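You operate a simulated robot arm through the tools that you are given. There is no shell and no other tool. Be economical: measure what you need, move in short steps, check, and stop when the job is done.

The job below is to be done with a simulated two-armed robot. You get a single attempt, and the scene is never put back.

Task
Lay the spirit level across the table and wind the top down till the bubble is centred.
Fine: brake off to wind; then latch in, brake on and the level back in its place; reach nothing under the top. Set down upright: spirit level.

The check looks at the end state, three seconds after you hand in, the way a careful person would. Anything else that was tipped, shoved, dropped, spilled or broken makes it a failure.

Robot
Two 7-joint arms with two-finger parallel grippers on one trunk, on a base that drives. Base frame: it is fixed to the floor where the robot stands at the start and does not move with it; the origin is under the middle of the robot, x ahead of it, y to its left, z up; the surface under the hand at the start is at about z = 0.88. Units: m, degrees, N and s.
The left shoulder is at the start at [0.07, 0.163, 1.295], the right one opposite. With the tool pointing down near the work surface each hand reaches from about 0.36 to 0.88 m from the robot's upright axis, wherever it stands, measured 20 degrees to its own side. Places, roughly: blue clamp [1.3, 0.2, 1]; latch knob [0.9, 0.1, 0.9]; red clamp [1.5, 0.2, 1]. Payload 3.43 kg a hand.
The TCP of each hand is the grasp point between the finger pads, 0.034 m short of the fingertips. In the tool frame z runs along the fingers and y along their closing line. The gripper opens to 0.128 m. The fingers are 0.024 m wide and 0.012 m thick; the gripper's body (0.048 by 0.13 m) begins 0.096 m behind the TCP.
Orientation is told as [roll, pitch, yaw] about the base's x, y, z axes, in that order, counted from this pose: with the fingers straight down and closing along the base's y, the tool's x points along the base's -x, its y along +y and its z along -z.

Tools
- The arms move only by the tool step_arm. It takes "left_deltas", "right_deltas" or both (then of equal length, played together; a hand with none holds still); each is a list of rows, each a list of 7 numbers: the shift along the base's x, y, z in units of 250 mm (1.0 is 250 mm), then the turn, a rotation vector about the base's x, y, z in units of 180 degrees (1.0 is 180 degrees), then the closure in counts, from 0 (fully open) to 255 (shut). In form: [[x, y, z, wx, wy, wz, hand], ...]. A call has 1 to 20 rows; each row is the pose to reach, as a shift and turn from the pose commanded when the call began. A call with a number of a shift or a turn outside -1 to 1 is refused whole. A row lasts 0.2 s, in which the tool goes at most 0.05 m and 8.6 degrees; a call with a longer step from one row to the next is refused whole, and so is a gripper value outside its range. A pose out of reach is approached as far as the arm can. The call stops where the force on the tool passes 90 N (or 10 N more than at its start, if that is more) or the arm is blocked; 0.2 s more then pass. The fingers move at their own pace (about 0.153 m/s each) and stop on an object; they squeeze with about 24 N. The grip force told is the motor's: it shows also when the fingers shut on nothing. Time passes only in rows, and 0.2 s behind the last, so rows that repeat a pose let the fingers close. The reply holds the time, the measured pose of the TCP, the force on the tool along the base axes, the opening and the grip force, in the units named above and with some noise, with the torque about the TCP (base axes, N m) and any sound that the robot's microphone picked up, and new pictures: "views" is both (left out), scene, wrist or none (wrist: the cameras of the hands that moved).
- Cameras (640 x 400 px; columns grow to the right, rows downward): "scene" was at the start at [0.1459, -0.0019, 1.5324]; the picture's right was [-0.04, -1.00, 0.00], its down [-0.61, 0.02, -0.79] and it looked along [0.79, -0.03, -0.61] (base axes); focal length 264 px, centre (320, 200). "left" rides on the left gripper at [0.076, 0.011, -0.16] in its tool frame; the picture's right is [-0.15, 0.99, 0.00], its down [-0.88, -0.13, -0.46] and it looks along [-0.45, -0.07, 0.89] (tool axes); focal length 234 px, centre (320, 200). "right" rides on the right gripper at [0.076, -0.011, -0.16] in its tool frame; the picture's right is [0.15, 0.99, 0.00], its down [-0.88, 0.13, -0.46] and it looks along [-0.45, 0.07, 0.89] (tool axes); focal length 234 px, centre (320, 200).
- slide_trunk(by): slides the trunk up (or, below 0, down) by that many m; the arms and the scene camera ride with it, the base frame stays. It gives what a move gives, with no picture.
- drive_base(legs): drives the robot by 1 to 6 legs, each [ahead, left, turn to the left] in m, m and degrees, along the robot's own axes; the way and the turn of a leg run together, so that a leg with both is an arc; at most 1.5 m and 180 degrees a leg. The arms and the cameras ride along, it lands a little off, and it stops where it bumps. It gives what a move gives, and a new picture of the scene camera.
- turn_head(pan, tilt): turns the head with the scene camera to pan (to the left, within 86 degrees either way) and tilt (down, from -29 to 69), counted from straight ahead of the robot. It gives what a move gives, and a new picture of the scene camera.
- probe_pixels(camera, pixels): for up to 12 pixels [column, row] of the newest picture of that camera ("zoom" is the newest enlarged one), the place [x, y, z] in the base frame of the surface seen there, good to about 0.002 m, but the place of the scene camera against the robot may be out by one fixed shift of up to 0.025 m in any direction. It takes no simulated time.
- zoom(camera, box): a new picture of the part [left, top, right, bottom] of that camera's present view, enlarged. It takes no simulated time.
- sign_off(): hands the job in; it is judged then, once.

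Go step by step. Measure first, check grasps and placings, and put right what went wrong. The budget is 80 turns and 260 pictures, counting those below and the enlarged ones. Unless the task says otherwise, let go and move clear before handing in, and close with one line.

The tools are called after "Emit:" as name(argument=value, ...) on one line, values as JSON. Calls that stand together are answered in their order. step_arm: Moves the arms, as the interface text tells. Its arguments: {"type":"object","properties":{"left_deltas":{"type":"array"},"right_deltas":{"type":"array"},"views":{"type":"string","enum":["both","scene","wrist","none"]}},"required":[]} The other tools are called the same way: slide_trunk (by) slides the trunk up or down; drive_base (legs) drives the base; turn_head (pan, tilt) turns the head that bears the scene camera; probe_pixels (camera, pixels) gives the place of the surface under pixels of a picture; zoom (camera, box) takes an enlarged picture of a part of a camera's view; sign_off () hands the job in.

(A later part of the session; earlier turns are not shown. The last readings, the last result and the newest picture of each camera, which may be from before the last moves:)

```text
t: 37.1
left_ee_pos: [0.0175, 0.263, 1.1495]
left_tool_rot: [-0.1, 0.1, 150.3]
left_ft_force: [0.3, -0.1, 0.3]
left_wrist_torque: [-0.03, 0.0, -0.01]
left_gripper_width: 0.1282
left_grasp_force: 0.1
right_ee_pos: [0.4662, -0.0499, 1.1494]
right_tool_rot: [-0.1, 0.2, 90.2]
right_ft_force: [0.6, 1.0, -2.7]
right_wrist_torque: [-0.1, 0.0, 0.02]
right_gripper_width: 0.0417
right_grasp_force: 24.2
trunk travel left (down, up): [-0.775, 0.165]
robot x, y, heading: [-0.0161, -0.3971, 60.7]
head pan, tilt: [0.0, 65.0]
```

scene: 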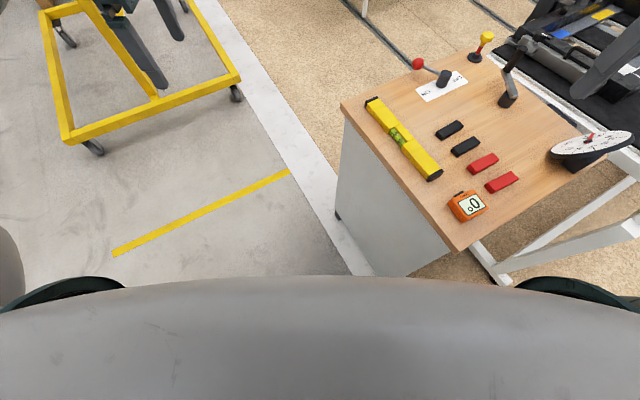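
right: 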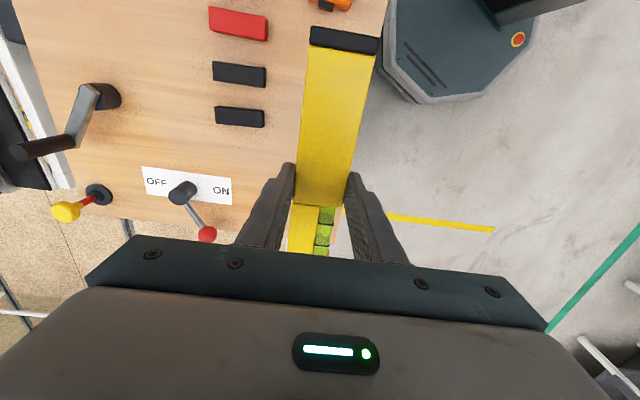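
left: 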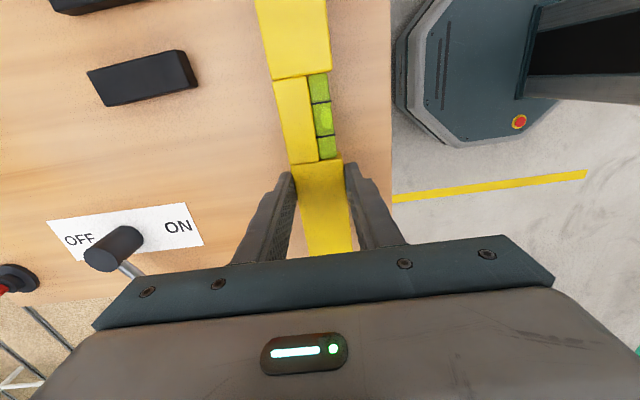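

Held well (2.7 N). Now unwind yaw to the robot's own axis and shift toward the robot's middle, a bit higher, preparing the roll.

Emit:
step_arm(right_deltas=[[-0.1, 0.02, 0.05, 0, 0, -0.04, 255], [-0.21, 0.04, 0.1, 0, 0, -0.08, 255], [-0.32, 0.07, 0.15, 0, 0, -0.12, 255], [-0.43, 0.09, 0.2, 0, 0, -0.16, 255], [-0.52, 0.116, 0.2, 0, 0, -0.168, 255]], views="none")

Emit:
step_arm(right_deltas=[[0, 0, 0, 0.022, 0.039, 0, 255], [0, 0, 0, 0.044, 0.078, 0, 255], [0, 0, 0, 0.066, 0.117, 0, 255], [0, 0, 0, 0.088, 0.156, 0, 255], [0, 0, 0, 0.11, 0.195, 0, 255], [0, 0, 0, 0.132, 0.234, 0, 255], [0, 0, 0, 0.154, 0.272, 0, 255], [0, 0, 0, 0.176, 0.311, 0, 255], [0, 0, 0, 0.198, 0.35, 0, 255], [0, 0, 0, 0.22, 0.389, 0, 255], [0, 0, 0, 0.246, 0.435, 0, 255], [0, 0, 0, 0.246, 0.435, 0, 255]], views="scene")

```text
t: 38.3
left_ee_pos: [0.0157, 0.2634, 1.1501]
left_tool_rot: [-0.1, 0.1, 150.3]
left_ft_force: [-0.6, 0.6, -0.1]
left_wrist_torque: [0.01, 0.0, -0.01]
left_gripper_width: 0.128
left_grasp_force: 0.0
right_ee_pos: [0.3343, -0.0228, 1.1982]
right_tool_rot: [-0.2, 0.2, 59.7]
right_ft_force: [0.7, 0.7, -2.6]
right_wrist_torque: [-0.08, 0.05, 0.0]
right_gripper_width: 0.0417
right_grasp_force: 24.6
trunk travel left (down, up): [-0.775, 0.165]
robot x, y, heading: [-0.0158, -0.3985, 60.3]
head pan, tilt: [0.0, 65.0]
```

```text
refused: row 11 steps farther than a row can; nothing moved
```

Emit:
step_arm(right_deltas=[[0, 0, 0, 0.022, 0.039, 0, 255], [0, 0, 0, 0.044, 0.078, 0, 255], [0, 0, 0, 0.066, 0.117, 0, 255], [0, 0, 0, 0.088, 0.156, 0, 255], [0, 0, 0, 0.11, 0.195, 0, 255], [0, 0, 0, 0.132, 0.234, 0, 255], [0, 0, 0, 0.154, 0.272, 0, 255], [0, 0, 0, 0.176, 0.311, 0, 255], [0, 0, 0, 0.198, 0.35, 0, 255], [0, 0, 0, 0.22, 0.389, 0, 255], [0, 0, 0, 0.24, 0.424, 0, 255], [0, 0, 0, 0.246, 0.435, 0, 255], [0, 0, 0, 0.246, 0.435, 0, 255]], views="scene")

```text
t: 41.1
left_ee_pos: [0.0164, 0.2623, 1.1502]
left_tool_rot: [-0.1, 0.1, 150.3]
left_ft_force: [-0.7, -0.3, -0.4]
left_wrist_torque: [0.02, -0.01, 0.0]
left_gripper_width: 0.128
left_grasp_force: 0.0
right_ee_pos: [0.336, -0.0228, 1.2007]
right_tool_rot: [89.9, 0.7, 60.7]
right_ft_force: [-0.5, 0.1, -2.8]
right_wrist_torque: [-0.12, -0.01, 0.02]
right_gripper_width: 0.0418
right_grasp_force: 23.7
trunk travel left (down, up): [-0.775, 0.165]
robot x, y, heading: [-0.0122, -0.3956, 60.4]
head pan, tilt: [0.0, 65.0]
```

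scene: 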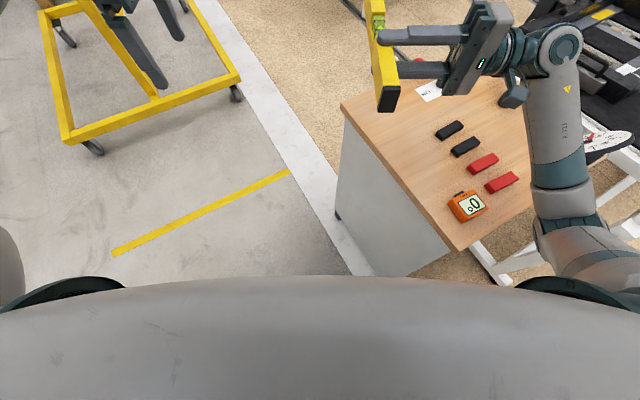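

The roll worked: tool rot [89.9,0.7,60.7], vial on top at (382,25). Now raise the left hand, turn it to yaw 60.7 and bring it above the level's far half.

Emit:
step_arm(left_deltas=[[0, 0, 0.15, 0, 0, -0.04, 0], [0, 0, 0.3, 0, 0, -0.085, 0], [0, 0, 0.45, 0, 0, -0.13, 0], [0, 0, 0.6, 0, 0, -0.175, 0], [0, 0, 0.75, 0, 0, -0.22, 0], [0.1, -0.05, 0.8, 0, 0, -0.265, 0], [0.2, -0.1, 0.8, 0, 0, -0.31, 0], [0.3, -0.15, 0.8, 0, 0, -0.355, 0], [0.4, -0.2, 0.8, 0, 0, -0.4, 0], [0.5, -0.25, 0.8, 0, 0, -0.445, 0], [0.6, -0.3, 0.8, 0, 0, -0.49, 0], [0.7, -0.35, 0.8, 0, 0, -0.498, 0]], views="none")

Emit:
turn_head(pan=0, tilt=40)

```text
t: 43.7
left_ee_pos: [0.1927, 0.1745, 1.3502]
left_tool_rot: [-0.1, 0.1, 60.5]
left_ft_force: [0.6, -0.3, 0.0]
left_wrist_torque: [-0.01, 0.0, 0.0]
left_gripper_width: 0.1281
left_grasp_force: 0.0
right_ee_pos: [0.336, -0.0223, 1.1998]
right_tool_rot: [90.0, 0.8, 60.8]
right_ft_force: [0.3, -0.6, -2.8]
right_wrist_torque: [-0.09, -0.01, -0.01]
right_gripper_width: 0.0415
right_grasp_force: 24.3
trunk travel left (down, up): [-0.775, 0.165]
robot x, y, heading: [-0.0138, -0.3902, 60.4]
head pan, tilt: [0.0, 65.0]
```

```text
t: 44.5
left_ee_pos: [0.1912, 0.1754, 1.3503]
left_tool_rot: [-0.1, 0.1, 60.7]
left_ft_force: [1.1, -0.7, 0.7]
left_wrist_torque: [0.02, 0.01, 0.04]
left_gripper_width: 0.1281
left_grasp_force: 0.1
right_ee_pos: [0.3358, -0.022, 1.2007]
right_tool_rot: [89.8, 0.6, 60.6]
right_ft_force: [0.8, 0.1, -2.0]
right_wrist_torque: [-0.12, 0.0, 0.0]
right_gripper_width: 0.0417
right_grasp_force: 23.9
trunk travel left (down, up): [-0.775, 0.165]
robot x, y, heading: [-0.0163, -0.3981, 60.1]
head pan, tilt: [0.0, 40.0]
```

scene: 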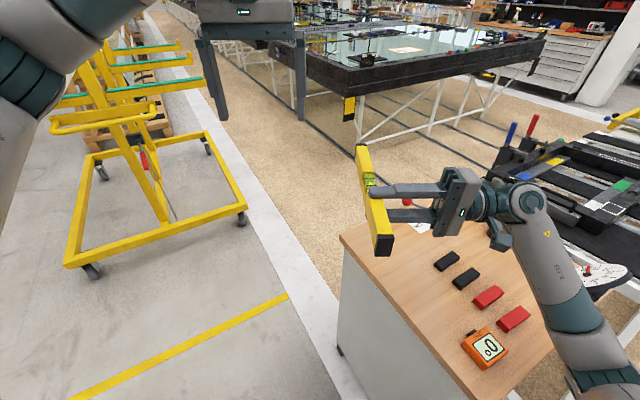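

Level upright in the right hand. Bringing the left hand above (0.362, 0.0725).

Emit:
step_arm(left_deltas=[[0.16, -0.1, 0, 0, 0, 0, 0], [0.32, -0.19, 0, 0, 0, 0, 0], [0.48, -0.29, 0, 0, 0, 0, 0], [0.64, -0.38, 0, 0, 0, 0, 0], [0.68, -0.41, -0.1, 0, 0, 0, 0]], views="both")

Emit:
probe_pixels(camera="left", pixels=[[320, 150], [320, 170], [320, 190], [320, 130], [320, 110], [310, 160], [330, 160]])

```text
t: 45.8
left_ee_pos: [0.3632, 0.0743, 1.3249]
left_tool_rot: [-0.2, 0.1, 60.8]
left_ft_force: [-0.2, -0.6, 0.2]
left_wrist_torque: [-0.02, 0.04, -0.02]
left_gripper_width: 0.1282
left_grasp_force: 0.1
right_ee_pos: [0.3357, -0.0205, 1.1999]
right_tool_rot: [89.7, 0.8, 60.7]
right_ft_force: [-0.1, 0.1, -2.2]
right_wrist_torque: [-0.12, 0.03, 0.01]
right_gripper_width: 0.0415
right_grasp_force: 24.6
trunk travel left (down, up): [-0.775, 0.165]
robot x, y, heading: [-0.0146, -0.3977, 60.5]
head pan, tilt: [0.0, 40.0]
```

scene: 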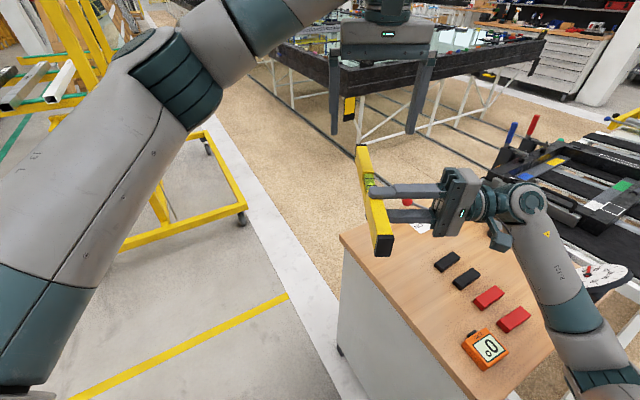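
left: 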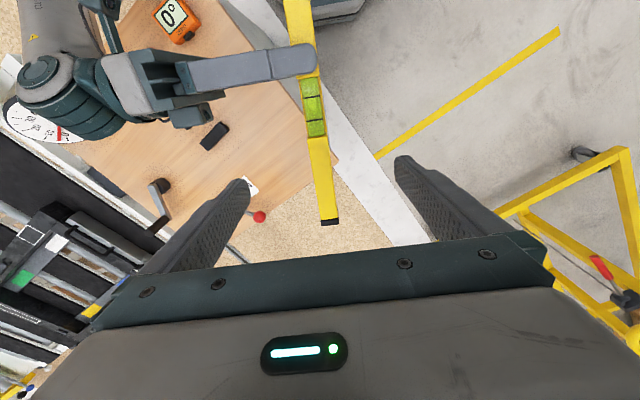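

```text
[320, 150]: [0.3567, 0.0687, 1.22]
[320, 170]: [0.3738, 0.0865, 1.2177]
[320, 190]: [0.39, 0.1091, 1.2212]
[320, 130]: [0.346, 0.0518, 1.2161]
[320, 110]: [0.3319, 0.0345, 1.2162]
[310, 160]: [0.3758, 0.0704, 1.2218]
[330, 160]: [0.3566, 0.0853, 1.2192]
```

Well aligned: level centre line passes through the TCP within ~1 mm, clear of the window. Descend and close the left hand.

Emit:
step_arm(left_deltas=[[0, 0, -0.15, 0, 0, 0, 0], [0, 0, -0.3, 0, 0, 0, 0], [0, 0, -0.435, 0, 0, 0, 0], [0, 0, -0.435, 0, 0, 0, 255], [0, 0, -0.435, 0, 0, 0, 255], [0, 0, -0.435, 0, 0, 0, 255], [0, 0, -0.435, 0, 0, 0, 255], [0, 0, -0.435, 0, 0, 0, 255]], views="scene")

```text
t: 47.5
left_ee_pos: [0.3651, 0.0732, 1.2168]
left_tool_rot: [-0.1, 0.2, 60.7]
left_ft_force: [-11.7, 9.8, -1.0]
left_wrist_torque: [0.2, 0.16, -0.82]
left_gripper_width: 0.024
left_grasp_force: 24.3
right_ee_pos: [0.3364, -0.0215, 1.2012]
right_tool_rot: [89.7, 0.7, 60.7]
right_ft_force: [12.0, -10.5, -1.4]
right_wrist_torque: [-0.12, 0.05, -0.56]
right_gripper_width: 0.0418
right_grasp_force: 23.4
trunk travel left (down, up): [-0.775, 0.165]
robot x, y, heading: [-0.0115, -0.3952, 60.3]
head pan, tilt: [0.0, 40.0]
```

scene: 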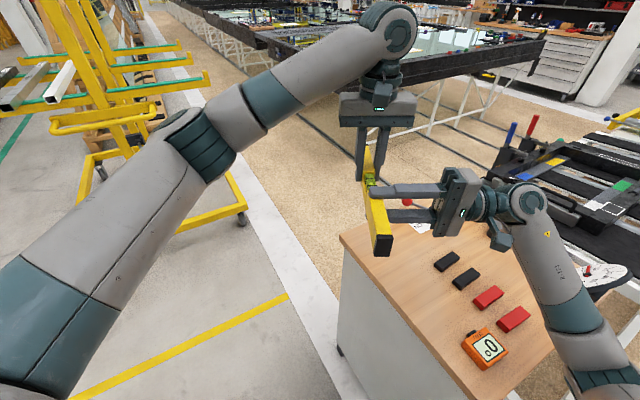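

Left hand grips at 24 mm. Now the right hand opens and withdraws straight back along its axis.

Emit:
step_arm(right_deltas=[[0, 0, 0, 0, 0, 0, 0], [0, 0, 0, 0, 0, 0, 0], [0, 0, 0, 0, 0, 0, 0], [0.1, -0.056, 0, 0, 0, 0, 0], [0.25, -0.14, 0, 0, 0, 0, 0], [0.4, -0.225, 0, 0, 0, 0, 0], [0.55, -0.31, 0, 0, 0, 0, 0]], views="scene")

```text
t: 49.1
left_ee_pos: [0.3679, 0.0721, 1.2178]
left_tool_rot: [0.0, 0.1, 60.7]
left_ft_force: [0.7, -0.7, -0.6]
left_wrist_torque: [0.14, -0.02, -0.01]
left_gripper_width: 0.0235
left_grasp_force: 23.8
right_ee_pos: [0.4743, -0.0982, 1.2018]
right_tool_rot: [89.8, 0.7, 60.6]
right_ft_force: [-0.1, 0.7, -0.5]
right_wrist_torque: [-0.02, -0.01, 0.04]
right_gripper_width: 0.1282
right_grasp_force: 0.0
trunk travel left (down, up): [-0.775, 0.165]
robot x, y, heading: [-0.0108, -0.3949, 60.3]
head pan, tilt: [0.0, 40.0]
```

scene: 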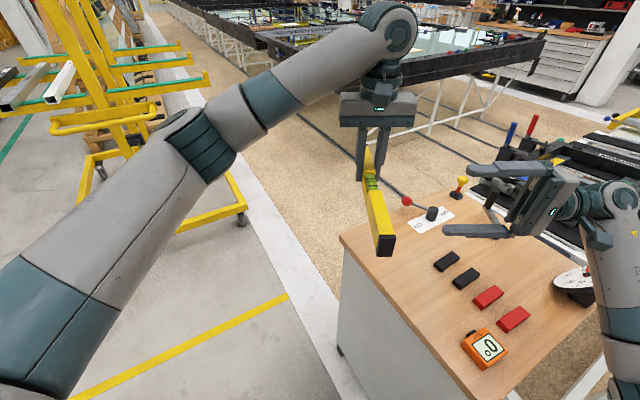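

The left hand holds the level upright. Next I turn the right hand back down and out of the way, then drive around to the table's right front.

Emit:
step_arm(right_deltas=[[0.1, -0.056, 0, -0.022, -0.039, 0, 0], [0.1, -0.056, 0, -0.044, -0.078, 0, 0], [0.1, -0.056, 0, -0.066, -0.117, 0, 0], [0.1, -0.056, 0, -0.088, -0.156, 0, 0], [0.1, -0.056, 0, -0.11, -0.195, 0, 0], [0.1, -0.056, 0, -0.132, -0.234, 0, 0], [0.1, -0.056, 0, -0.154, -0.272, 0, 0], [0.1, -0.056, 0, -0.176, -0.311, 0, 0], [0.1, -0.056, 0, -0.198, -0.35, 0, 0], [0.1, -0.056, 0.05, -0.22, -0.389, 0, 0], [0.1, -0.1, 0.1, -0.24, -0.424, 0, 0], [0.1, -0.2, 0.2, -0.246, -0.435, 0, 0]], views="none")

Emit:
drive_base(legs=[[0, 0, -40], [-0.123, -0.338, 0], [0.46, -0.168, 0]])

```text
t: 51.8
left_ee_pos: [0.3668, 0.0708, 1.2189]
left_tool_rot: [-0.1, -0.1, 60.7]
left_ft_force: [-1.2, 0.0, -0.8]
left_wrist_torque: [0.16, -0.06, 0.0]
left_gripper_width: 0.0234
left_grasp_force: 23.6
right_ee_pos: [0.4975, -0.1521, 1.2514]
right_tool_rot: [-0.2, 0.0, 59.8]
right_ft_force: [-0.1, -0.9, -0.1]
right_wrist_torque: [-0.01, -0.01, -0.02]
right_gripper_width: 0.128
right_grasp_force: 0.2
trunk travel left (down, up): [-0.775, 0.165]
robot x, y, heading: [-0.0104, -0.3932, 60.3]
head pan, tilt: [0.0, 40.0]
```

```text
t: 58.4
left_ee_pos: [1.0585, -0.6575, 1.218]
left_tool_rot: [-0.1, 0.1, 20.0]
left_ft_force: [-1.0, -0.3, -2.2]
left_wrist_torque: [0.05, -0.1, 0.01]
left_gripper_width: 0.0235
left_grasp_force: 24.3
right_ee_pos: [1.0128, -0.9123, 1.2503]
right_tool_rot: [0.0, 0.0, 19.1]
right_ft_force: [0.5, 0.5, -0.3]
right_wrist_torque: [0.0, 0.03, -0.01]
right_gripper_width: 0.128
right_grasp_force: 0.1
trunk travel left (down, up): [-0.775, 0.165]
robot x, y, heading: [0.4659, -0.7634, 19.4]
head pan, tilt: [0.0, 40.0]
```

scene: 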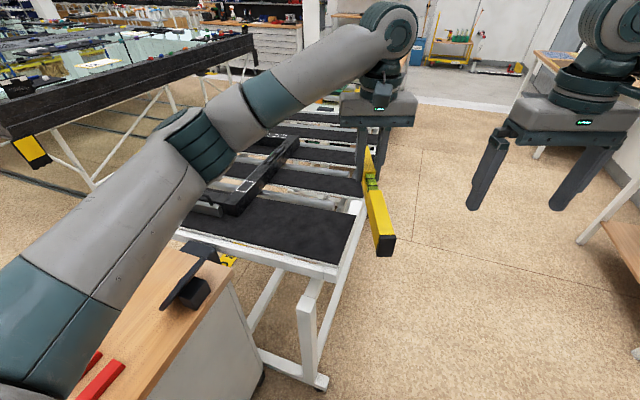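

At (0.466,-0.763,19.4°) with the slat in front. Swinging the level to yaw 90 and over the front slat, staying high.

Emit:
step_arm(left_deltas=[[0.02, 0.1, 0, 0, 0, 0.043, 255], [0.04, 0.2, 0, 0, 0, 0.086, 255], [0.06, 0.3, 0, 0, 0, 0.13, 255], [0.08, 0.4, 0, 0, 0, 0.173, 255], [0.1, 0.5, 0, 0, 0, 0.216, 255], [0.12, 0.6, 0, 0, 0, 0.26, 255], [0.14, 0.7, 0, 0, 0, 0.303, 255], [0.15, 0.8, 0, 0, 0, 0.346, 255], [0.166, 0.9, 0, 0, 0, 0.389, 255], [0.166, 1.0, 0, 0, 0, 0.389, 255]], views="none")

Emit:
step_arm(left_deltas=[[0, 0.12, -0.1, 0, 0, 0, 255], [0, 0.26, -0.2, 0, 0, 0, 255], [0, 0.41, -0.3, 0, 0, 0, 255], [0, 0.41, -0.45, 0, 0, 0, 255], [0, 0.41, -0.6, 0, 0, 0, 255]], views="both")

```text
t: 60.6
left_ee_pos: [1.1028, -0.4077, 1.2179]
left_tool_rot: [0.0, 0.0, 90.1]
left_ft_force: [0.0, 0.4, -2.0]
left_wrist_torque: [0.13, 0.03, 0.0]
left_gripper_width: 0.0236
left_grasp_force: 24.1
right_ee_pos: [1.0138, -0.9104, 1.251]
right_tool_rot: [-0.2, 0.3, 19.0]
right_ft_force: [0.8, 0.5, 0.2]
right_wrist_torque: [-0.01, -0.01, 0.0]
right_gripper_width: 0.128
right_grasp_force: 0.0
trunk travel left (down, up): [-0.775, 0.165]
robot x, y, heading: [0.4662, -0.762, 19.8]
head pan, tilt: [0.0, 40.0]
```

```text
t: 61.8
left_ee_pos: [1.1029, -0.3046, 1.0647]
left_tool_rot: [-0.2, 0.1, 90.0]
left_ft_force: [0.5, -0.3, -2.8]
left_wrist_torque: [0.08, 0.02, 0.0]
left_gripper_width: 0.0237
left_grasp_force: 23.7
right_ee_pos: [1.0162, -0.912, 1.2502]
right_tool_rot: [-0.1, 0.3, 19.0]
right_ft_force: [0.2, 0.3, 0.8]
right_wrist_torque: [-0.02, 0.02, 0.02]
right_gripper_width: 0.1282
right_grasp_force: 0.0
trunk travel left (down, up): [-0.775, 0.165]
robot x, y, heading: [0.4642, -0.7665, 19.8]
head pan, tilt: [0.0, 40.0]
```

scene: 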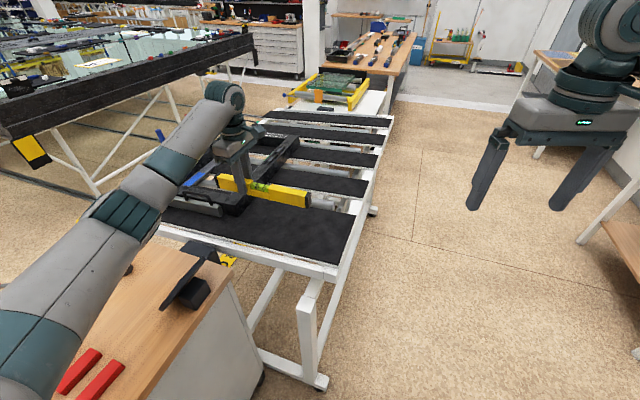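
left: 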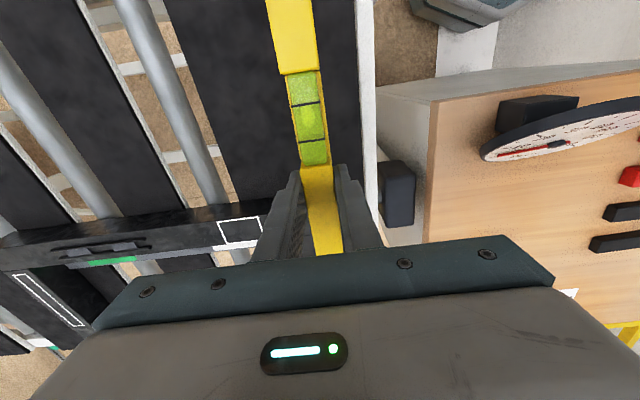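

Over the slat. I'll probe the slat's height and edges and the frame's nearest rail.

Emit:
probe_pixels(camera="left", pixels=[[230, 60], [250, 150], [345, 60], [355, 150], [190, 20], [226, 190], [240, 225], [200, 225], [340, 20], [260, 170]])

Emit:
zoom(camera="scene", box=[160, 120, 360, 260])

Emit:
probe_pixels(camera="scene", pixels=[[245, 190], [310, 200], [245, 210], [215, 210], [210, 195], [330, 225], [220, 180]])

```text
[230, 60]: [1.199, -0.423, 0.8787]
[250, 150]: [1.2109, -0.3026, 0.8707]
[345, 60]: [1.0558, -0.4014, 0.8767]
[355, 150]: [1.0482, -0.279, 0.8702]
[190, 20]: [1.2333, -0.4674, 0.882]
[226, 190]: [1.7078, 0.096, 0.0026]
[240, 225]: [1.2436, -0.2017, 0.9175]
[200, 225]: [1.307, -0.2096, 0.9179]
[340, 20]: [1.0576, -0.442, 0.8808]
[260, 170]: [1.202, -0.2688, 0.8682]
```

```text
2.86 times, centred on (260, 190) of scene
```

zoom: 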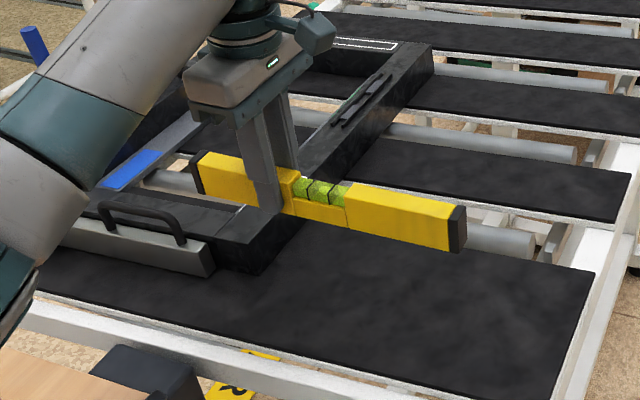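

```text
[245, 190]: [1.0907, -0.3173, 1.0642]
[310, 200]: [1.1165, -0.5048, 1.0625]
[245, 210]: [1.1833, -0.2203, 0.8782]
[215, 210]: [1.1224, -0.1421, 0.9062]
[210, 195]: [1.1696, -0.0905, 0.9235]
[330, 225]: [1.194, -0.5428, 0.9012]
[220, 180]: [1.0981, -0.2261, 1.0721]
```

Slat (x 1.045–1.235) slopes 3.8°, z≈0.877 at y=-0.40. I'll shift the level to centre y≈-0.40, clear of the frame, tilt the hand 3.8° to match and descend to just above.

Emit:
step_arm(left_deltas=[[0.0, -0.1, 0, -0.011, 0, 0, 255], [0, -0.2, -0.1, -0.021, 0, 0, 255], [0, -0.2, -0.25, -0.021, 0, 0, 255], [0, -0.2, -0.4, -0.021, 0, 0, 255], [0, -0.2, -0.5, -0.021, 0, 0, 255], [0, -0.2, -0.56, -0.021, 0, 0, 255], [0, -0.2, -0.59, -0.021, 0, 0, 255]], views="both")

Emit:
zoom(camera="scene", box=[200, 170, 360, 270])

```text
t: 63.4
left_ee_pos: [1.0994, -0.3564, 0.9192]
left_tool_rot: [0.0, 3.8, 90.1]
left_ft_force: [0.8, 0.9, -1.9]
left_wrist_torque: [0.12, -0.01, 0.03]
left_gripper_width: 0.0237
left_grasp_force: 23.9
right_ee_pos: [1.0145, -0.9112, 1.2506]
right_tool_rot: [-0.1, 0.3, 19.1]
right_ft_force: [0.3, -0.2, 0.5]
right_wrist_torque: [0.0, 0.01, -0.02]
right_gripper_width: 0.1279
right_grasp_force: 0.1
trunk travel left (down, up): [-0.775, 0.165]
robot x, y, heading: [0.4663, -0.7631, 19.5]
head pan, tilt: [0.0, 40.0]
```

scene: 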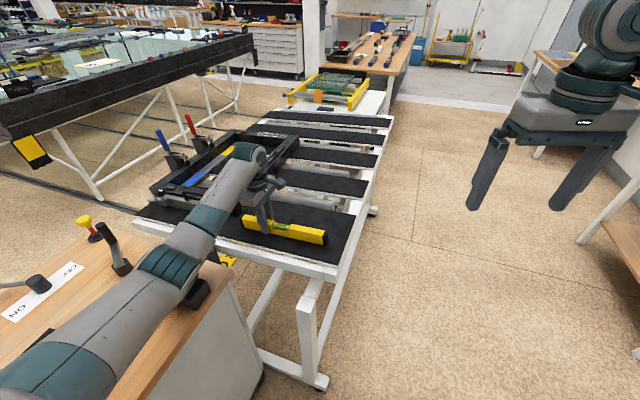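
left: 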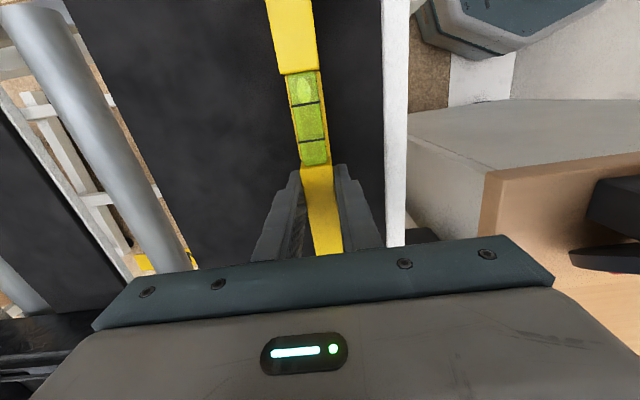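

```text
4.00 times, centred on (280, 220) of scene
```

zoom: 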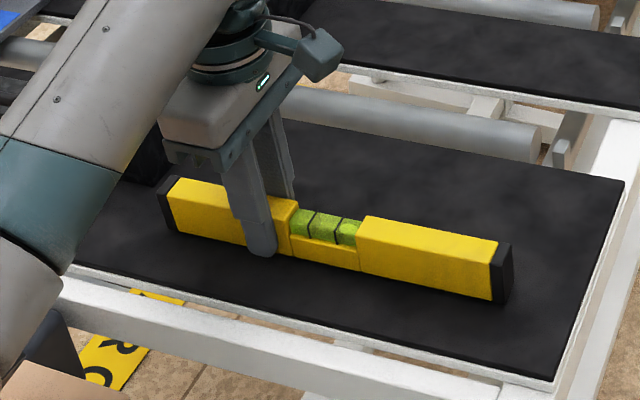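

The bubble has run to the high (-y) end, as expected. Lowering the last few millimetres gently.

Emit:
step_arm(left_deltas=[[0, 0, -0.01, 0, 0, 0, 255], [0, 0, -0.02, 0, 0, 0, 255], [0, 0, -0.025, 0, 0, 0, 255]], views="none")

```text
t: 64.2
left_ee_pos: [1.0999, -0.3554, 0.9139]
left_tool_rot: [-0.2, 3.8, 89.9]
left_ft_force: [0.5, 1.6, 0.4]
left_wrist_torque: [0.4, 0.01, -0.09]
left_gripper_width: 0.0237
left_grasp_force: 24.2
right_ee_pos: [1.0153, -0.9121, 1.2504]
right_tool_rot: [-0.1, 0.2, 19.1]
right_ft_force: [-0.3, -0.8, -0.5]
right_wrist_torque: [0.04, 0.0, 0.0]
right_gripper_width: 0.128
right_grasp_force: 0.1
trunk travel left (down, up): [-0.775, 0.165]
robot x, y, heading: [0.4654, -0.7656, 19.7]
head pan, tilt: [0.0, 40.0]
```

Contact has begun at the +y end (2–3 N). One more millimetre, then release.

Emit:
step_arm(left_deltas=[[0, 0, -0.004, 0.002, 0, 0, 255], [0, 0, -0.006, 0.003, 0, 0, 255]], views="wrist")

```text
t: 64.8
left_ee_pos: [1.1, -0.3559, 0.9142]
left_tool_rot: [-0.2, 3.4, 90.0]
left_ft_force: [0.7, 0.2, 2.3]
left_wrist_torque: [-0.88, 0.05, 0.0]
left_gripper_width: 0.0234
left_grasp_force: 23.7
right_ee_pos: [1.014, -0.9118, 1.251]
right_tool_rot: [-0.1, 0.2, 19.1]
right_ft_force: [0.6, 0.4, 0.5]
right_wrist_torque: [-0.02, -0.02, 0.0]
right_gripper_width: 0.128
right_grasp_force: 0.0
trunk travel left (down, up): [-0.775, 0.165]
robot x, y, heading: [0.4669, -0.7656, 19.8]
head pan, tilt: [0.0, 40.0]
```

left: 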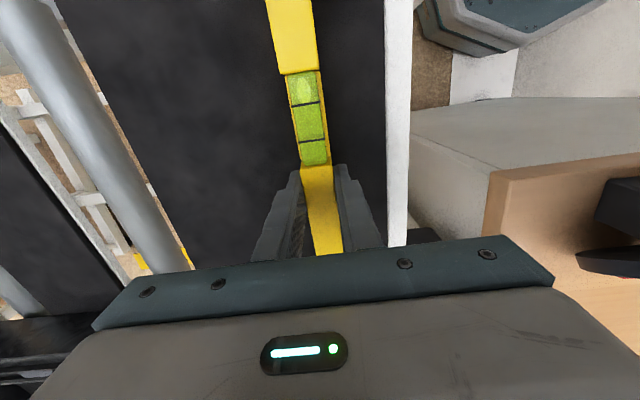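

It's flush. Releasing (half-open is enough) and lifting straight up.

Emit:
step_arm(left_deltas=[[0, 0, 0, 0, 0, 0, 130], [0, 0, 0, 0, 0, 0, 110], [0, 0, 0, 0, 0, 0, 110], [0, 0, 0.1, 0, 0, 0, 110], [0, 0, 0.25, 0, 0, 0, 110], [0, 0, 0.42, 0, 0, 0, 110], [0, 0, 0.6, 0, 0, 0, 110], [0, 0, 0.78, 0, 0, 0, 110], [0, 0, 0.96, 0, 0, 0, 110]], views="both")

Emit:
zoom(camera="left", box=[260, 60, 360, 140])

```text
t: 66.8
left_ee_pos: [1.1028, -0.3547, 1.1557]
left_tool_rot: [-0.2, 3.3, 90.1]
left_ft_force: [0.1, 0.2, -0.5]
left_wrist_torque: [-0.02, -0.03, -0.02]
left_gripper_width: 0.0728
left_grasp_force: 0.0
right_ee_pos: [1.013, -0.9121, 1.2506]
right_tool_rot: [-0.1, 0.1, 19.0]
right_ft_force: [0.3, 0.3, 0.0]
right_wrist_torque: [0.02, 0.02, -0.02]
right_gripper_width: 0.1284
right_grasp_force: 0.0
trunk travel left (down, up): [-0.775, 0.165]
robot x, y, heading: [0.4644, -0.7651, 19.5]
head pan, tilt: [0.0, 40.0]
```

scene: 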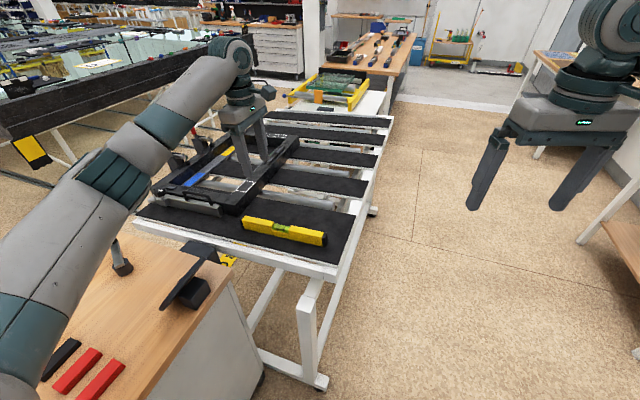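
left: 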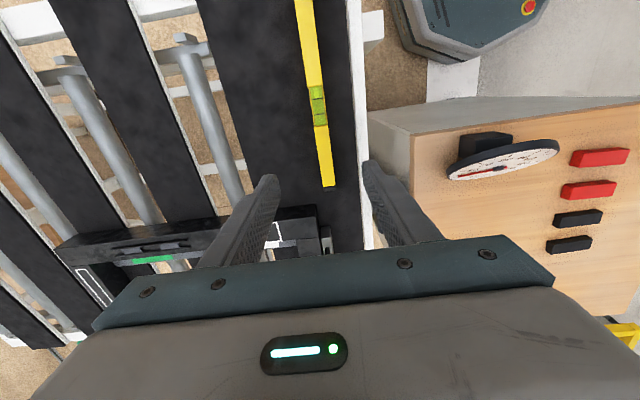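

```text
5.00 times, centred on (310, 100) of left
```

zoom: 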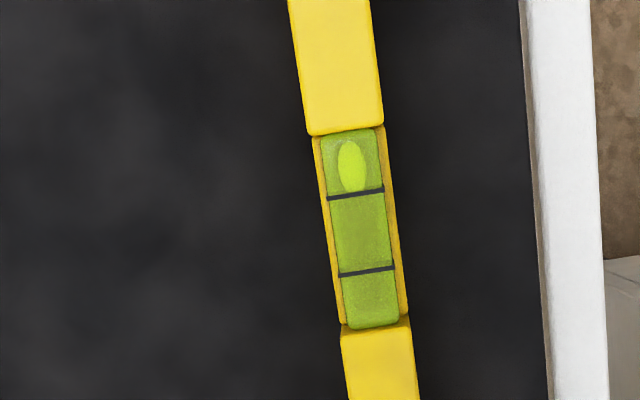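

The level stands upright on the slat with the bubble past the -y line. Now back to the front of the console for brake, crank and latch; I lift the left hand and then drive round.

Emit:
step_arm(left_deltas=[[0, 0, 0.15, 0.01, 0, 0, 110], [-0.1, -0.05, 0.3, 0.019, 0, 0, 110], [-0.2, -0.1, 0.4, 0.019, 0, 0, 110]], views="none")

Emit:
drive_base(legs=[[-0.438, 0.156, 0], [0.257, 0.721, 0], [0, 0, -19.6], [0.06, 0, 0]])

```text
t: 67.6
left_ee_pos: [1.0491, -0.377, 1.2551]
left_tool_rot: [-0.1, -0.1, 90.0]
left_ft_force: [-0.7, 0.5, -0.3]
left_wrist_torque: [-0.03, 0.0, -0.02]
left_gripper_width: 0.0726
left_grasp_force: 0.1
right_ee_pos: [1.0133, -0.9119, 1.2509]
right_tool_rot: [0.0, 0.1, 19.1]
right_ft_force: [-0.3, 0.5, 0.3]
right_wrist_torque: [0.02, -0.01, 0.02]
right_gripper_width: 0.1279
right_grasp_force: 0.1
trunk travel left (down, up): [-0.775, 0.165]
robot x, y, heading: [0.4613, -0.765, 19.8]
head pan, tilt: [0.0, 40.0]
```

```text
t: 75.9
left_ee_pos: [0.7119, 0.1929, 1.2582]
left_tool_rot: [-0.3, -0.3, 71.2]
left_ft_force: [-0.9, 0.6, 1.0]
left_wrist_torque: [0.0, -0.1, 0.01]
left_gripper_width: 0.0728
left_grasp_force: 0.0
right_ee_pos: [0.5052, -0.3024, 1.2534]
right_tool_rot: [-0.1, -0.1, 0.3]
right_ft_force: [-0.4, -0.5, 0.6]
right_wrist_torque: [0.0, -0.04, -0.01]
right_gripper_width: 0.1279
right_grasp_force: 0.1
trunk travel left (down, up): [-0.775, 0.165]
robot x, y, heading: [0.0366, 0.0185, 1.0]
head pan, tilt: [0.0, 40.0]
```

scene: 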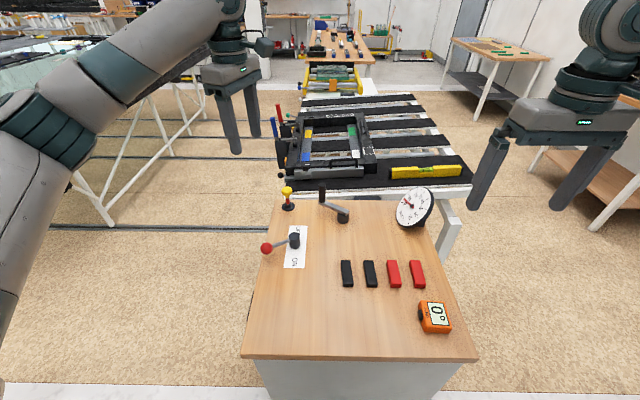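

Good stance at (0.037,0.019,1°); brake ball at (267,248). I'll close the left fingers and lower them just behind the ball on its ON side, ready to push it toward OFF.

Emit:
step_arm(left_deltas=[[-0.1, -0.06, -0.1, 0, 0, 0, 255], [-0.2, -0.12, -0.2, 0, 0, 0, 255], [-0.3, -0.18, -0.33, 0, 0, 0, 255], [-0.4, -0.25, -0.45, 0, 0, 0, 255], [-0.45, -0.252, -0.6, 0, 0, 0, 255], [-0.45, -0.252, -0.75, 0, 0, 0, 255], [-0.45, -0.252, -0.9, 0, 0, 0, 255]], views="wrist")

Emit:
probe_pixels(camera="left", pixels=[[200, 200], [230, 180], [260, 160]])

```text
t: 77.5
left_ee_pos: [0.6028, 0.1306, 1.0279]
left_tool_rot: [-0.3, 0.0, 71.2]
left_ft_force: [0.2, 0.6, 0.9]
left_wrist_torque: [-0.02, 0.0, -0.03]
left_gripper_width: 0.0
left_grasp_force: 24.6
right_ee_pos: [0.5097, -0.3009, 1.2519]
right_tool_rot: [-0.1, 0.2, 0.3]
right_ft_force: [-0.6, -0.3, -0.4]
right_wrist_torque: [0.0, 0.0, -0.01]
right_gripper_width: 0.1282
right_grasp_force: 0.1
trunk travel left (down, up): [-0.775, 0.165]
robot x, y, heading: [0.0354, 0.014, 0.8]
head pan, tilt: [0.0, 40.0]
```

left: 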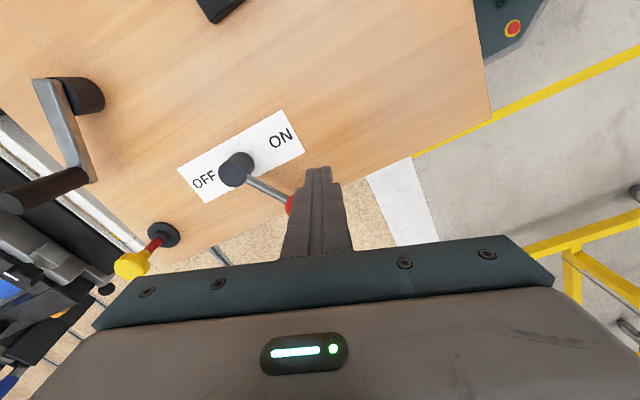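

```text
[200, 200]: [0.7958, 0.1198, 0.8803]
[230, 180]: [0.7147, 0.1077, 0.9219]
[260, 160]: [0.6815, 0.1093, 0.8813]
```

Ball peeks at (289,205), just ahead of the fingers. Descending and pushing along the arc toward OFF.

Emit:
step_arm(left_deltas=[[0, 0, -0.12, 0, 0, 0, 255], [0, 0, -0.24, 0, 0, 0, 255], [0.088, 0.052, -0.24, 0, 0, 0, 255], [0.144, 0.128, -0.24, 0, 0, 0, 255], [0.22, 0.184, -0.24, 0, 0, 0, 255], [0.308, 0.22, -0.24, 0, 0, 0, 255], [0.4, 0.232, -0.24, 0, 0, 0, 255], [0.47, 0.226, -0.24, 0, 0, 0, 255]], views="both")

Emit:
zoom(camera="scene", box=[240, 170, 370, 280])

```text
t: 79.3
left_ee_pos: [0.7216, 0.184, 0.9726]
left_tool_rot: [-0.1, -0.2, 71.3]
left_ft_force: [-5.2, -4.5, 6.0]
left_wrist_torque: [-0.15, 0.12, -0.03]
left_gripper_width: 0.0
left_grasp_force: 24.2
right_ee_pos: [0.5082, -0.3024, 1.2509]
right_tool_rot: [0.1, 0.0, 0.3]
right_ft_force: [-0.2, -1.2, 0.1]
right_wrist_torque: [-0.03, 0.0, -0.02]
right_gripper_width: 0.1282
right_grasp_force: 0.1
trunk travel left (down, up): [-0.775, 0.165]
robot x, y, heading: [0.0371, 0.0121, 0.9]
head pan, tilt: [0.0, 40.0]
```

scene: 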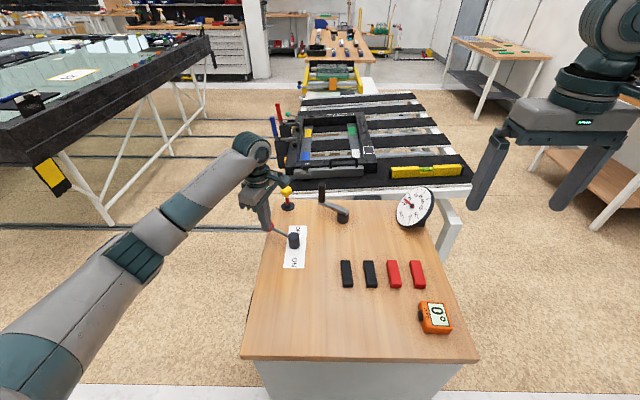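
left: 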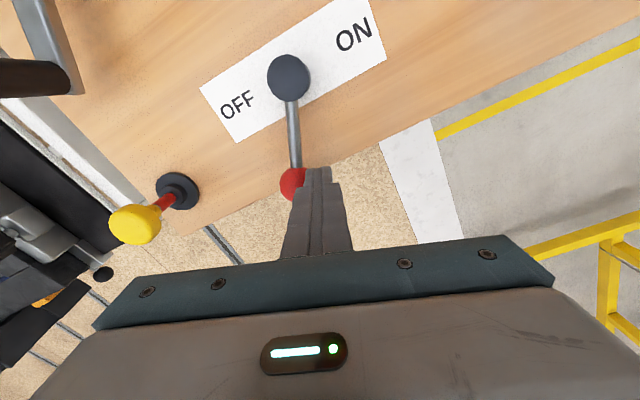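

```text
3.64 times, centred on (305, 225) of scene
```

zoom: 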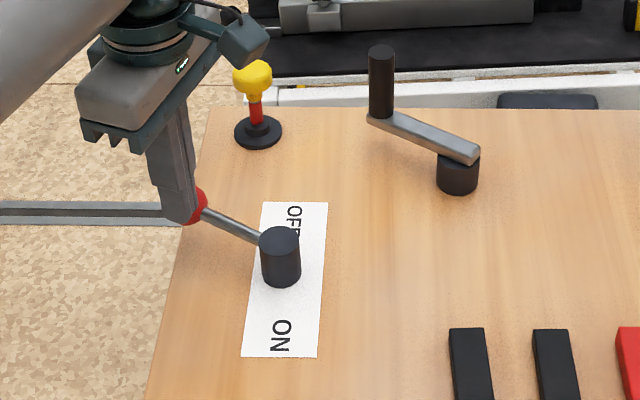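

The lever moved past the middle (ball about 65°), with light resistance. Pushing further to find the OFF stop.

Emit:
step_arm(left_deltas=[[0.04, -0.012, 0, 0, 0, 0, 255], [0.08, -0.03, 0, 0, 0, 0, 255], [0.12, -0.055, 0, 0, 0, 0, 255]], views="wrist")

```text
t: 80.1
left_ee_pos: [0.7397, 0.1794, 0.9729]
left_tool_rot: [0.5, -0.2, 71.4]
left_ft_force: [-64.6, 14.4, 6.8]
left_wrist_torque: [0.47, 2.1, 0.23]
left_gripper_width: 0.0002
left_grasp_force: 24.0
right_ee_pos: [0.5001, -0.2969, 1.2548]
right_tool_rot: [-0.1, -0.3, 0.4]
right_ft_force: [-0.2, 0.1, 0.2]
right_wrist_torque: [-0.01, 0.03, 0.0]
right_gripper_width: 0.1282
right_grasp_force: 0.1
trunk travel left (down, up): [-0.775, 0.165]
robot x, y, heading: [0.0339, 0.0167, 1.0]
head pan, tilt: [0.0, 40.0]
```

left: 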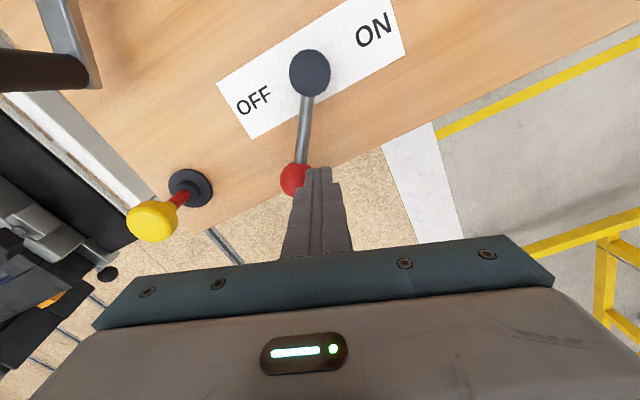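

64 N: hard against the OFF stop. I back the left hand off and lift it clear, then edge 0.06 m forward so the right hand reaches the whole crank circle.

Emit:
step_arm(left_deltas=[[-0.06, 0.02, 0, 0, 0, 0, 255], [-0.16, 0.02, 0, 0, 0, 0, 255], [-0.18, 0.05, 0.15, 0, 0, 0, 255], [-0.2, 0.1, 0.3, 0, 0, 0, 255], [-0.2, 0.2, 0.45, 0, 0, 0, 255], [-0.2, 0.35, 0.55, 0, 0, 0, 255], [-0.2, 0.5, 0.65, 0, 0, 0, 255], [-0.2, 0.65, 0.75, 0, 0, 0, 255]], views="none")

Emit:
drive_base(legs=[[0.06, 0, 0]])

Emit:
zoom(camera="scene", box=[240, 150, 480, 300])

```text
t: 81.9
left_ee_pos: [0.7035, 0.3339, 1.1567]
left_tool_rot: [-0.2, -0.2, 71.2]
left_ft_force: [-0.3, 1.0, 0.0]
left_wrist_torque: [-0.01, 0.0, 0.04]
left_gripper_width: 0.0
left_grasp_force: 24.2
right_ee_pos: [0.5092, -0.3004, 1.2526]
right_tool_rot: [-0.2, 0.1, 0.3]
right_ft_force: [0.6, 0.0, -0.4]
right_wrist_torque: [0.02, -0.04, 0.01]
right_gripper_width: 0.128
right_grasp_force: 0.1
trunk travel left (down, up): [-0.775, 0.165]
robot x, y, heading: [0.0355, 0.0152, 0.9]
head pan, tilt: [0.0, 40.0]
```

```text
t: 82.8
left_ee_pos: [0.7582, 0.3327, 1.1599]
left_tool_rot: [-0.5, -0.2, 71.2]
left_ft_force: [0.2, -0.6, -0.2]
left_wrist_torque: [-0.02, -0.03, -0.01]
left_gripper_width: 0.0002
left_grasp_force: 24.5
right_ee_pos: [0.565, -0.302, 1.252]
right_tool_rot: [-0.1, -0.2, 0.2]
right_ft_force: [0.3, 0.4, 0.7]
right_wrist_torque: [0.01, -0.03, 0.06]
right_gripper_width: 0.1283
right_grasp_force: 0.0
trunk travel left (down, up): [-0.775, 0.165]
robot x, y, heading: [0.0965, 0.0174, 0.6]
head pan, tilt: [0.0, 40.0]
```

scene: 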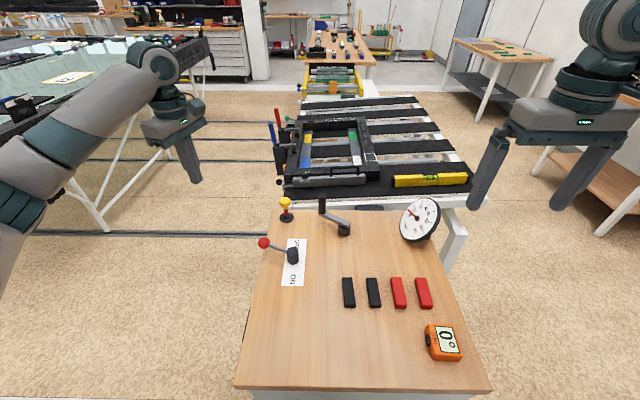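

```text
2.67 times, centred on (360, 225) of scene
```

zoom: 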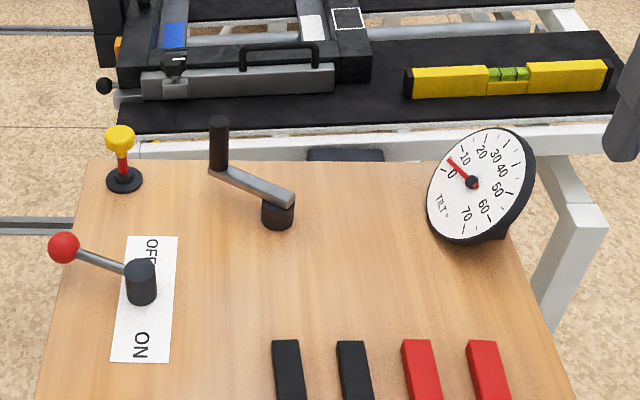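

Brake points to OFF, and red still shows under the latch knob. Moving the right hand to above the crank handle.

Emit:
step_arm(right_deltas=[[0.12, 0.125, -0.05, 0, 0, 0, 0], [0.24, 0.25, -0.1, 0, 0, 0, 0], [0.36, 0.375, -0.15, 0, 0, 0, 0], [0.48, 0.5, -0.2, 0, 0, 0, 0], [0.6, 0.625, -0.25, 0, 0, 0, 0], [0.72, 0.75, -0.3, 0, 0, 0, 0], [0.84, 0.875, -0.35, 0, 0, 0, 0], [0.96, 1.0, -0.4, 0, 0, 0, 0]], views="wrist")

Emit:
zoom(camera="right", box=[240, 100, 480, 250])

```text
t: 84.6
left_ee_pos: [0.7628, 0.3347, 1.1554]
left_tool_rot: [-0.3, 0.1, 71.2]
left_ft_force: [0.2, 0.8, 0.0]
left_wrist_torque: [-0.03, 0.0, -0.03]
left_gripper_width: 0.0
left_grasp_force: 24.0
right_ee_pos: [0.8089, -0.0456, 1.1485]
right_tool_rot: [-0.2, 0.2, 0.3]
right_ft_force: [-0.5, 0.8, -0.1]
right_wrist_torque: [0.0, 0.06, 0.01]
right_gripper_width: 0.128
right_grasp_force: 0.0
trunk travel left (down, up): [-0.775, 0.165]
robot x, y, heading: [0.0952, 0.0148, 0.8]
head pan, tilt: [0.0, 40.0]
```

right: 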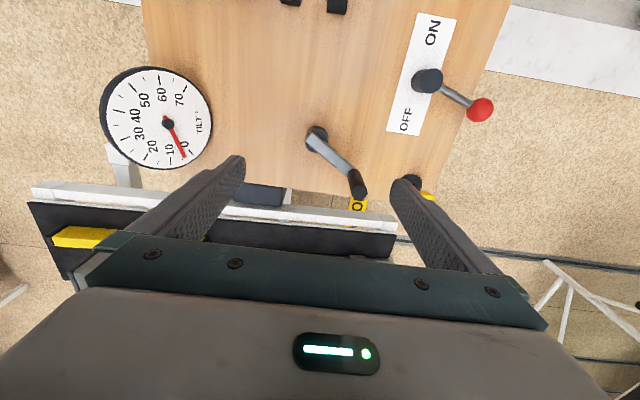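

```text
2.67 times, centred on (360, 175) of right
```

zoom: 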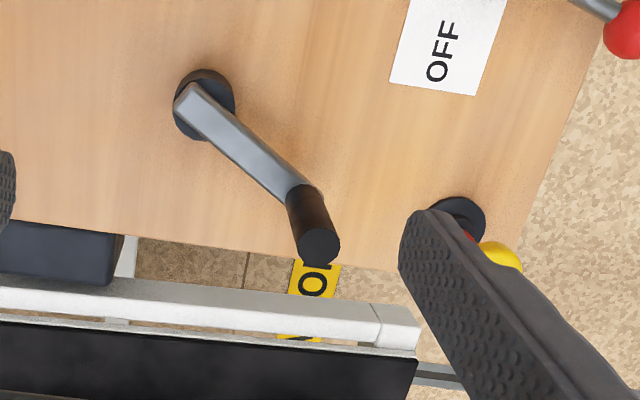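

Probing the handle's top (318,246), the arm's ends and the hub in this zoom for exact geometry.

Emit:
probe_pixels(camera="zoom", pixels=[[318, 246], [310, 205], [303, 195], [190, 100], [195, 90], [250, 145], [210, 130], [500, 256]])

```text
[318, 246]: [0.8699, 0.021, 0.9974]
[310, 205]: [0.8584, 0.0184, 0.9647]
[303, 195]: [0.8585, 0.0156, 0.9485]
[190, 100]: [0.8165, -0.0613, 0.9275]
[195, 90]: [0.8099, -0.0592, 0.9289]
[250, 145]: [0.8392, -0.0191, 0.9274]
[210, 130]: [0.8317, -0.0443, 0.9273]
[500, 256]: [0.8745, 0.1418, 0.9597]
```

Handle centre (0.870,0.021), top z 0.9975; arm top 0.9275; hub about (0.818,-0.054), so radius ≈0.091. Gripping the handle at TCP z 0.975.

Emit:
step_arm(right_deltas=[[0.08, 0.09, 0, 0, 0, 0, 80], [0.16, 0.18, 0, 0, 0, 0, 80], [0.244, 0.266, -0.05, 0, 0, 0, 80], [0.244, 0.266, -0.2, 0, 0, 0, 80], [0.244, 0.266, -0.35, 0, 0, 0, 80], [0.244, 0.266, -0.5, 0, 0, 0, 80], [0.244, 0.266, -0.65, 0, 0, 0, 80], [0.244, 0.266, -0.694, 0, 0, 0, 80], [0.244, 0.266, -0.694, 0, 0, 0, 255], [0.244, 0.266, -0.694, 0, 0, 0, 255], [0.244, 0.266, -0.694, 0, 0, 0, 255]], views="wrist")

Emit:
zoom(camera="scene", box=[380, 150, 480, 250])

```text
t: 87.0
left_ee_pos: [0.7638, 0.3379, 1.1544]
left_tool_rot: [-0.3, 0.0, 71.2]
left_ft_force: [0.2, 0.3, -0.5]
left_wrist_torque: [0.01, 0.02, -0.02]
left_gripper_width: 0.0002
left_grasp_force: 23.9
right_ee_pos: [0.8691, 0.0221, 0.9795]
right_tool_rot: [0.1, 0.1, 0.5]
right_ft_force: [0.0, 16.6, -1.1]
right_wrist_torque: [0.74, 0.25, 0.02]
right_gripper_width: 0.0242
right_grasp_force: 44.0
trunk travel left (down, up): [-0.775, 0.165]
robot x, y, heading: [0.0933, 0.0167, 0.9]
head pan, tilt: [0.0, 40.0]
```

right: 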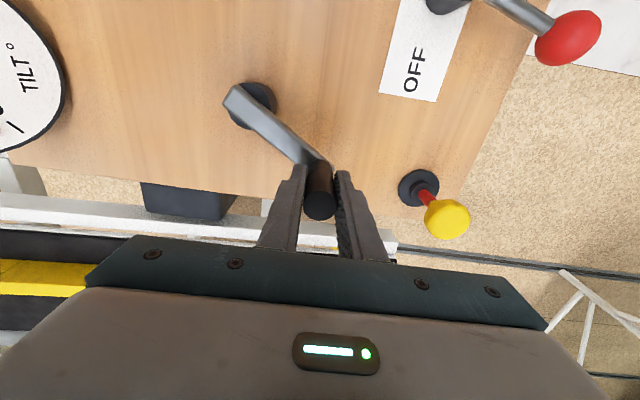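

```text
4.00 times, centred on (430, 200) of scene
```

zoom: 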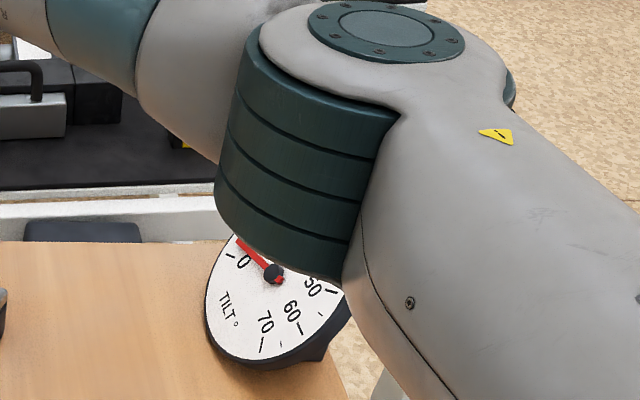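

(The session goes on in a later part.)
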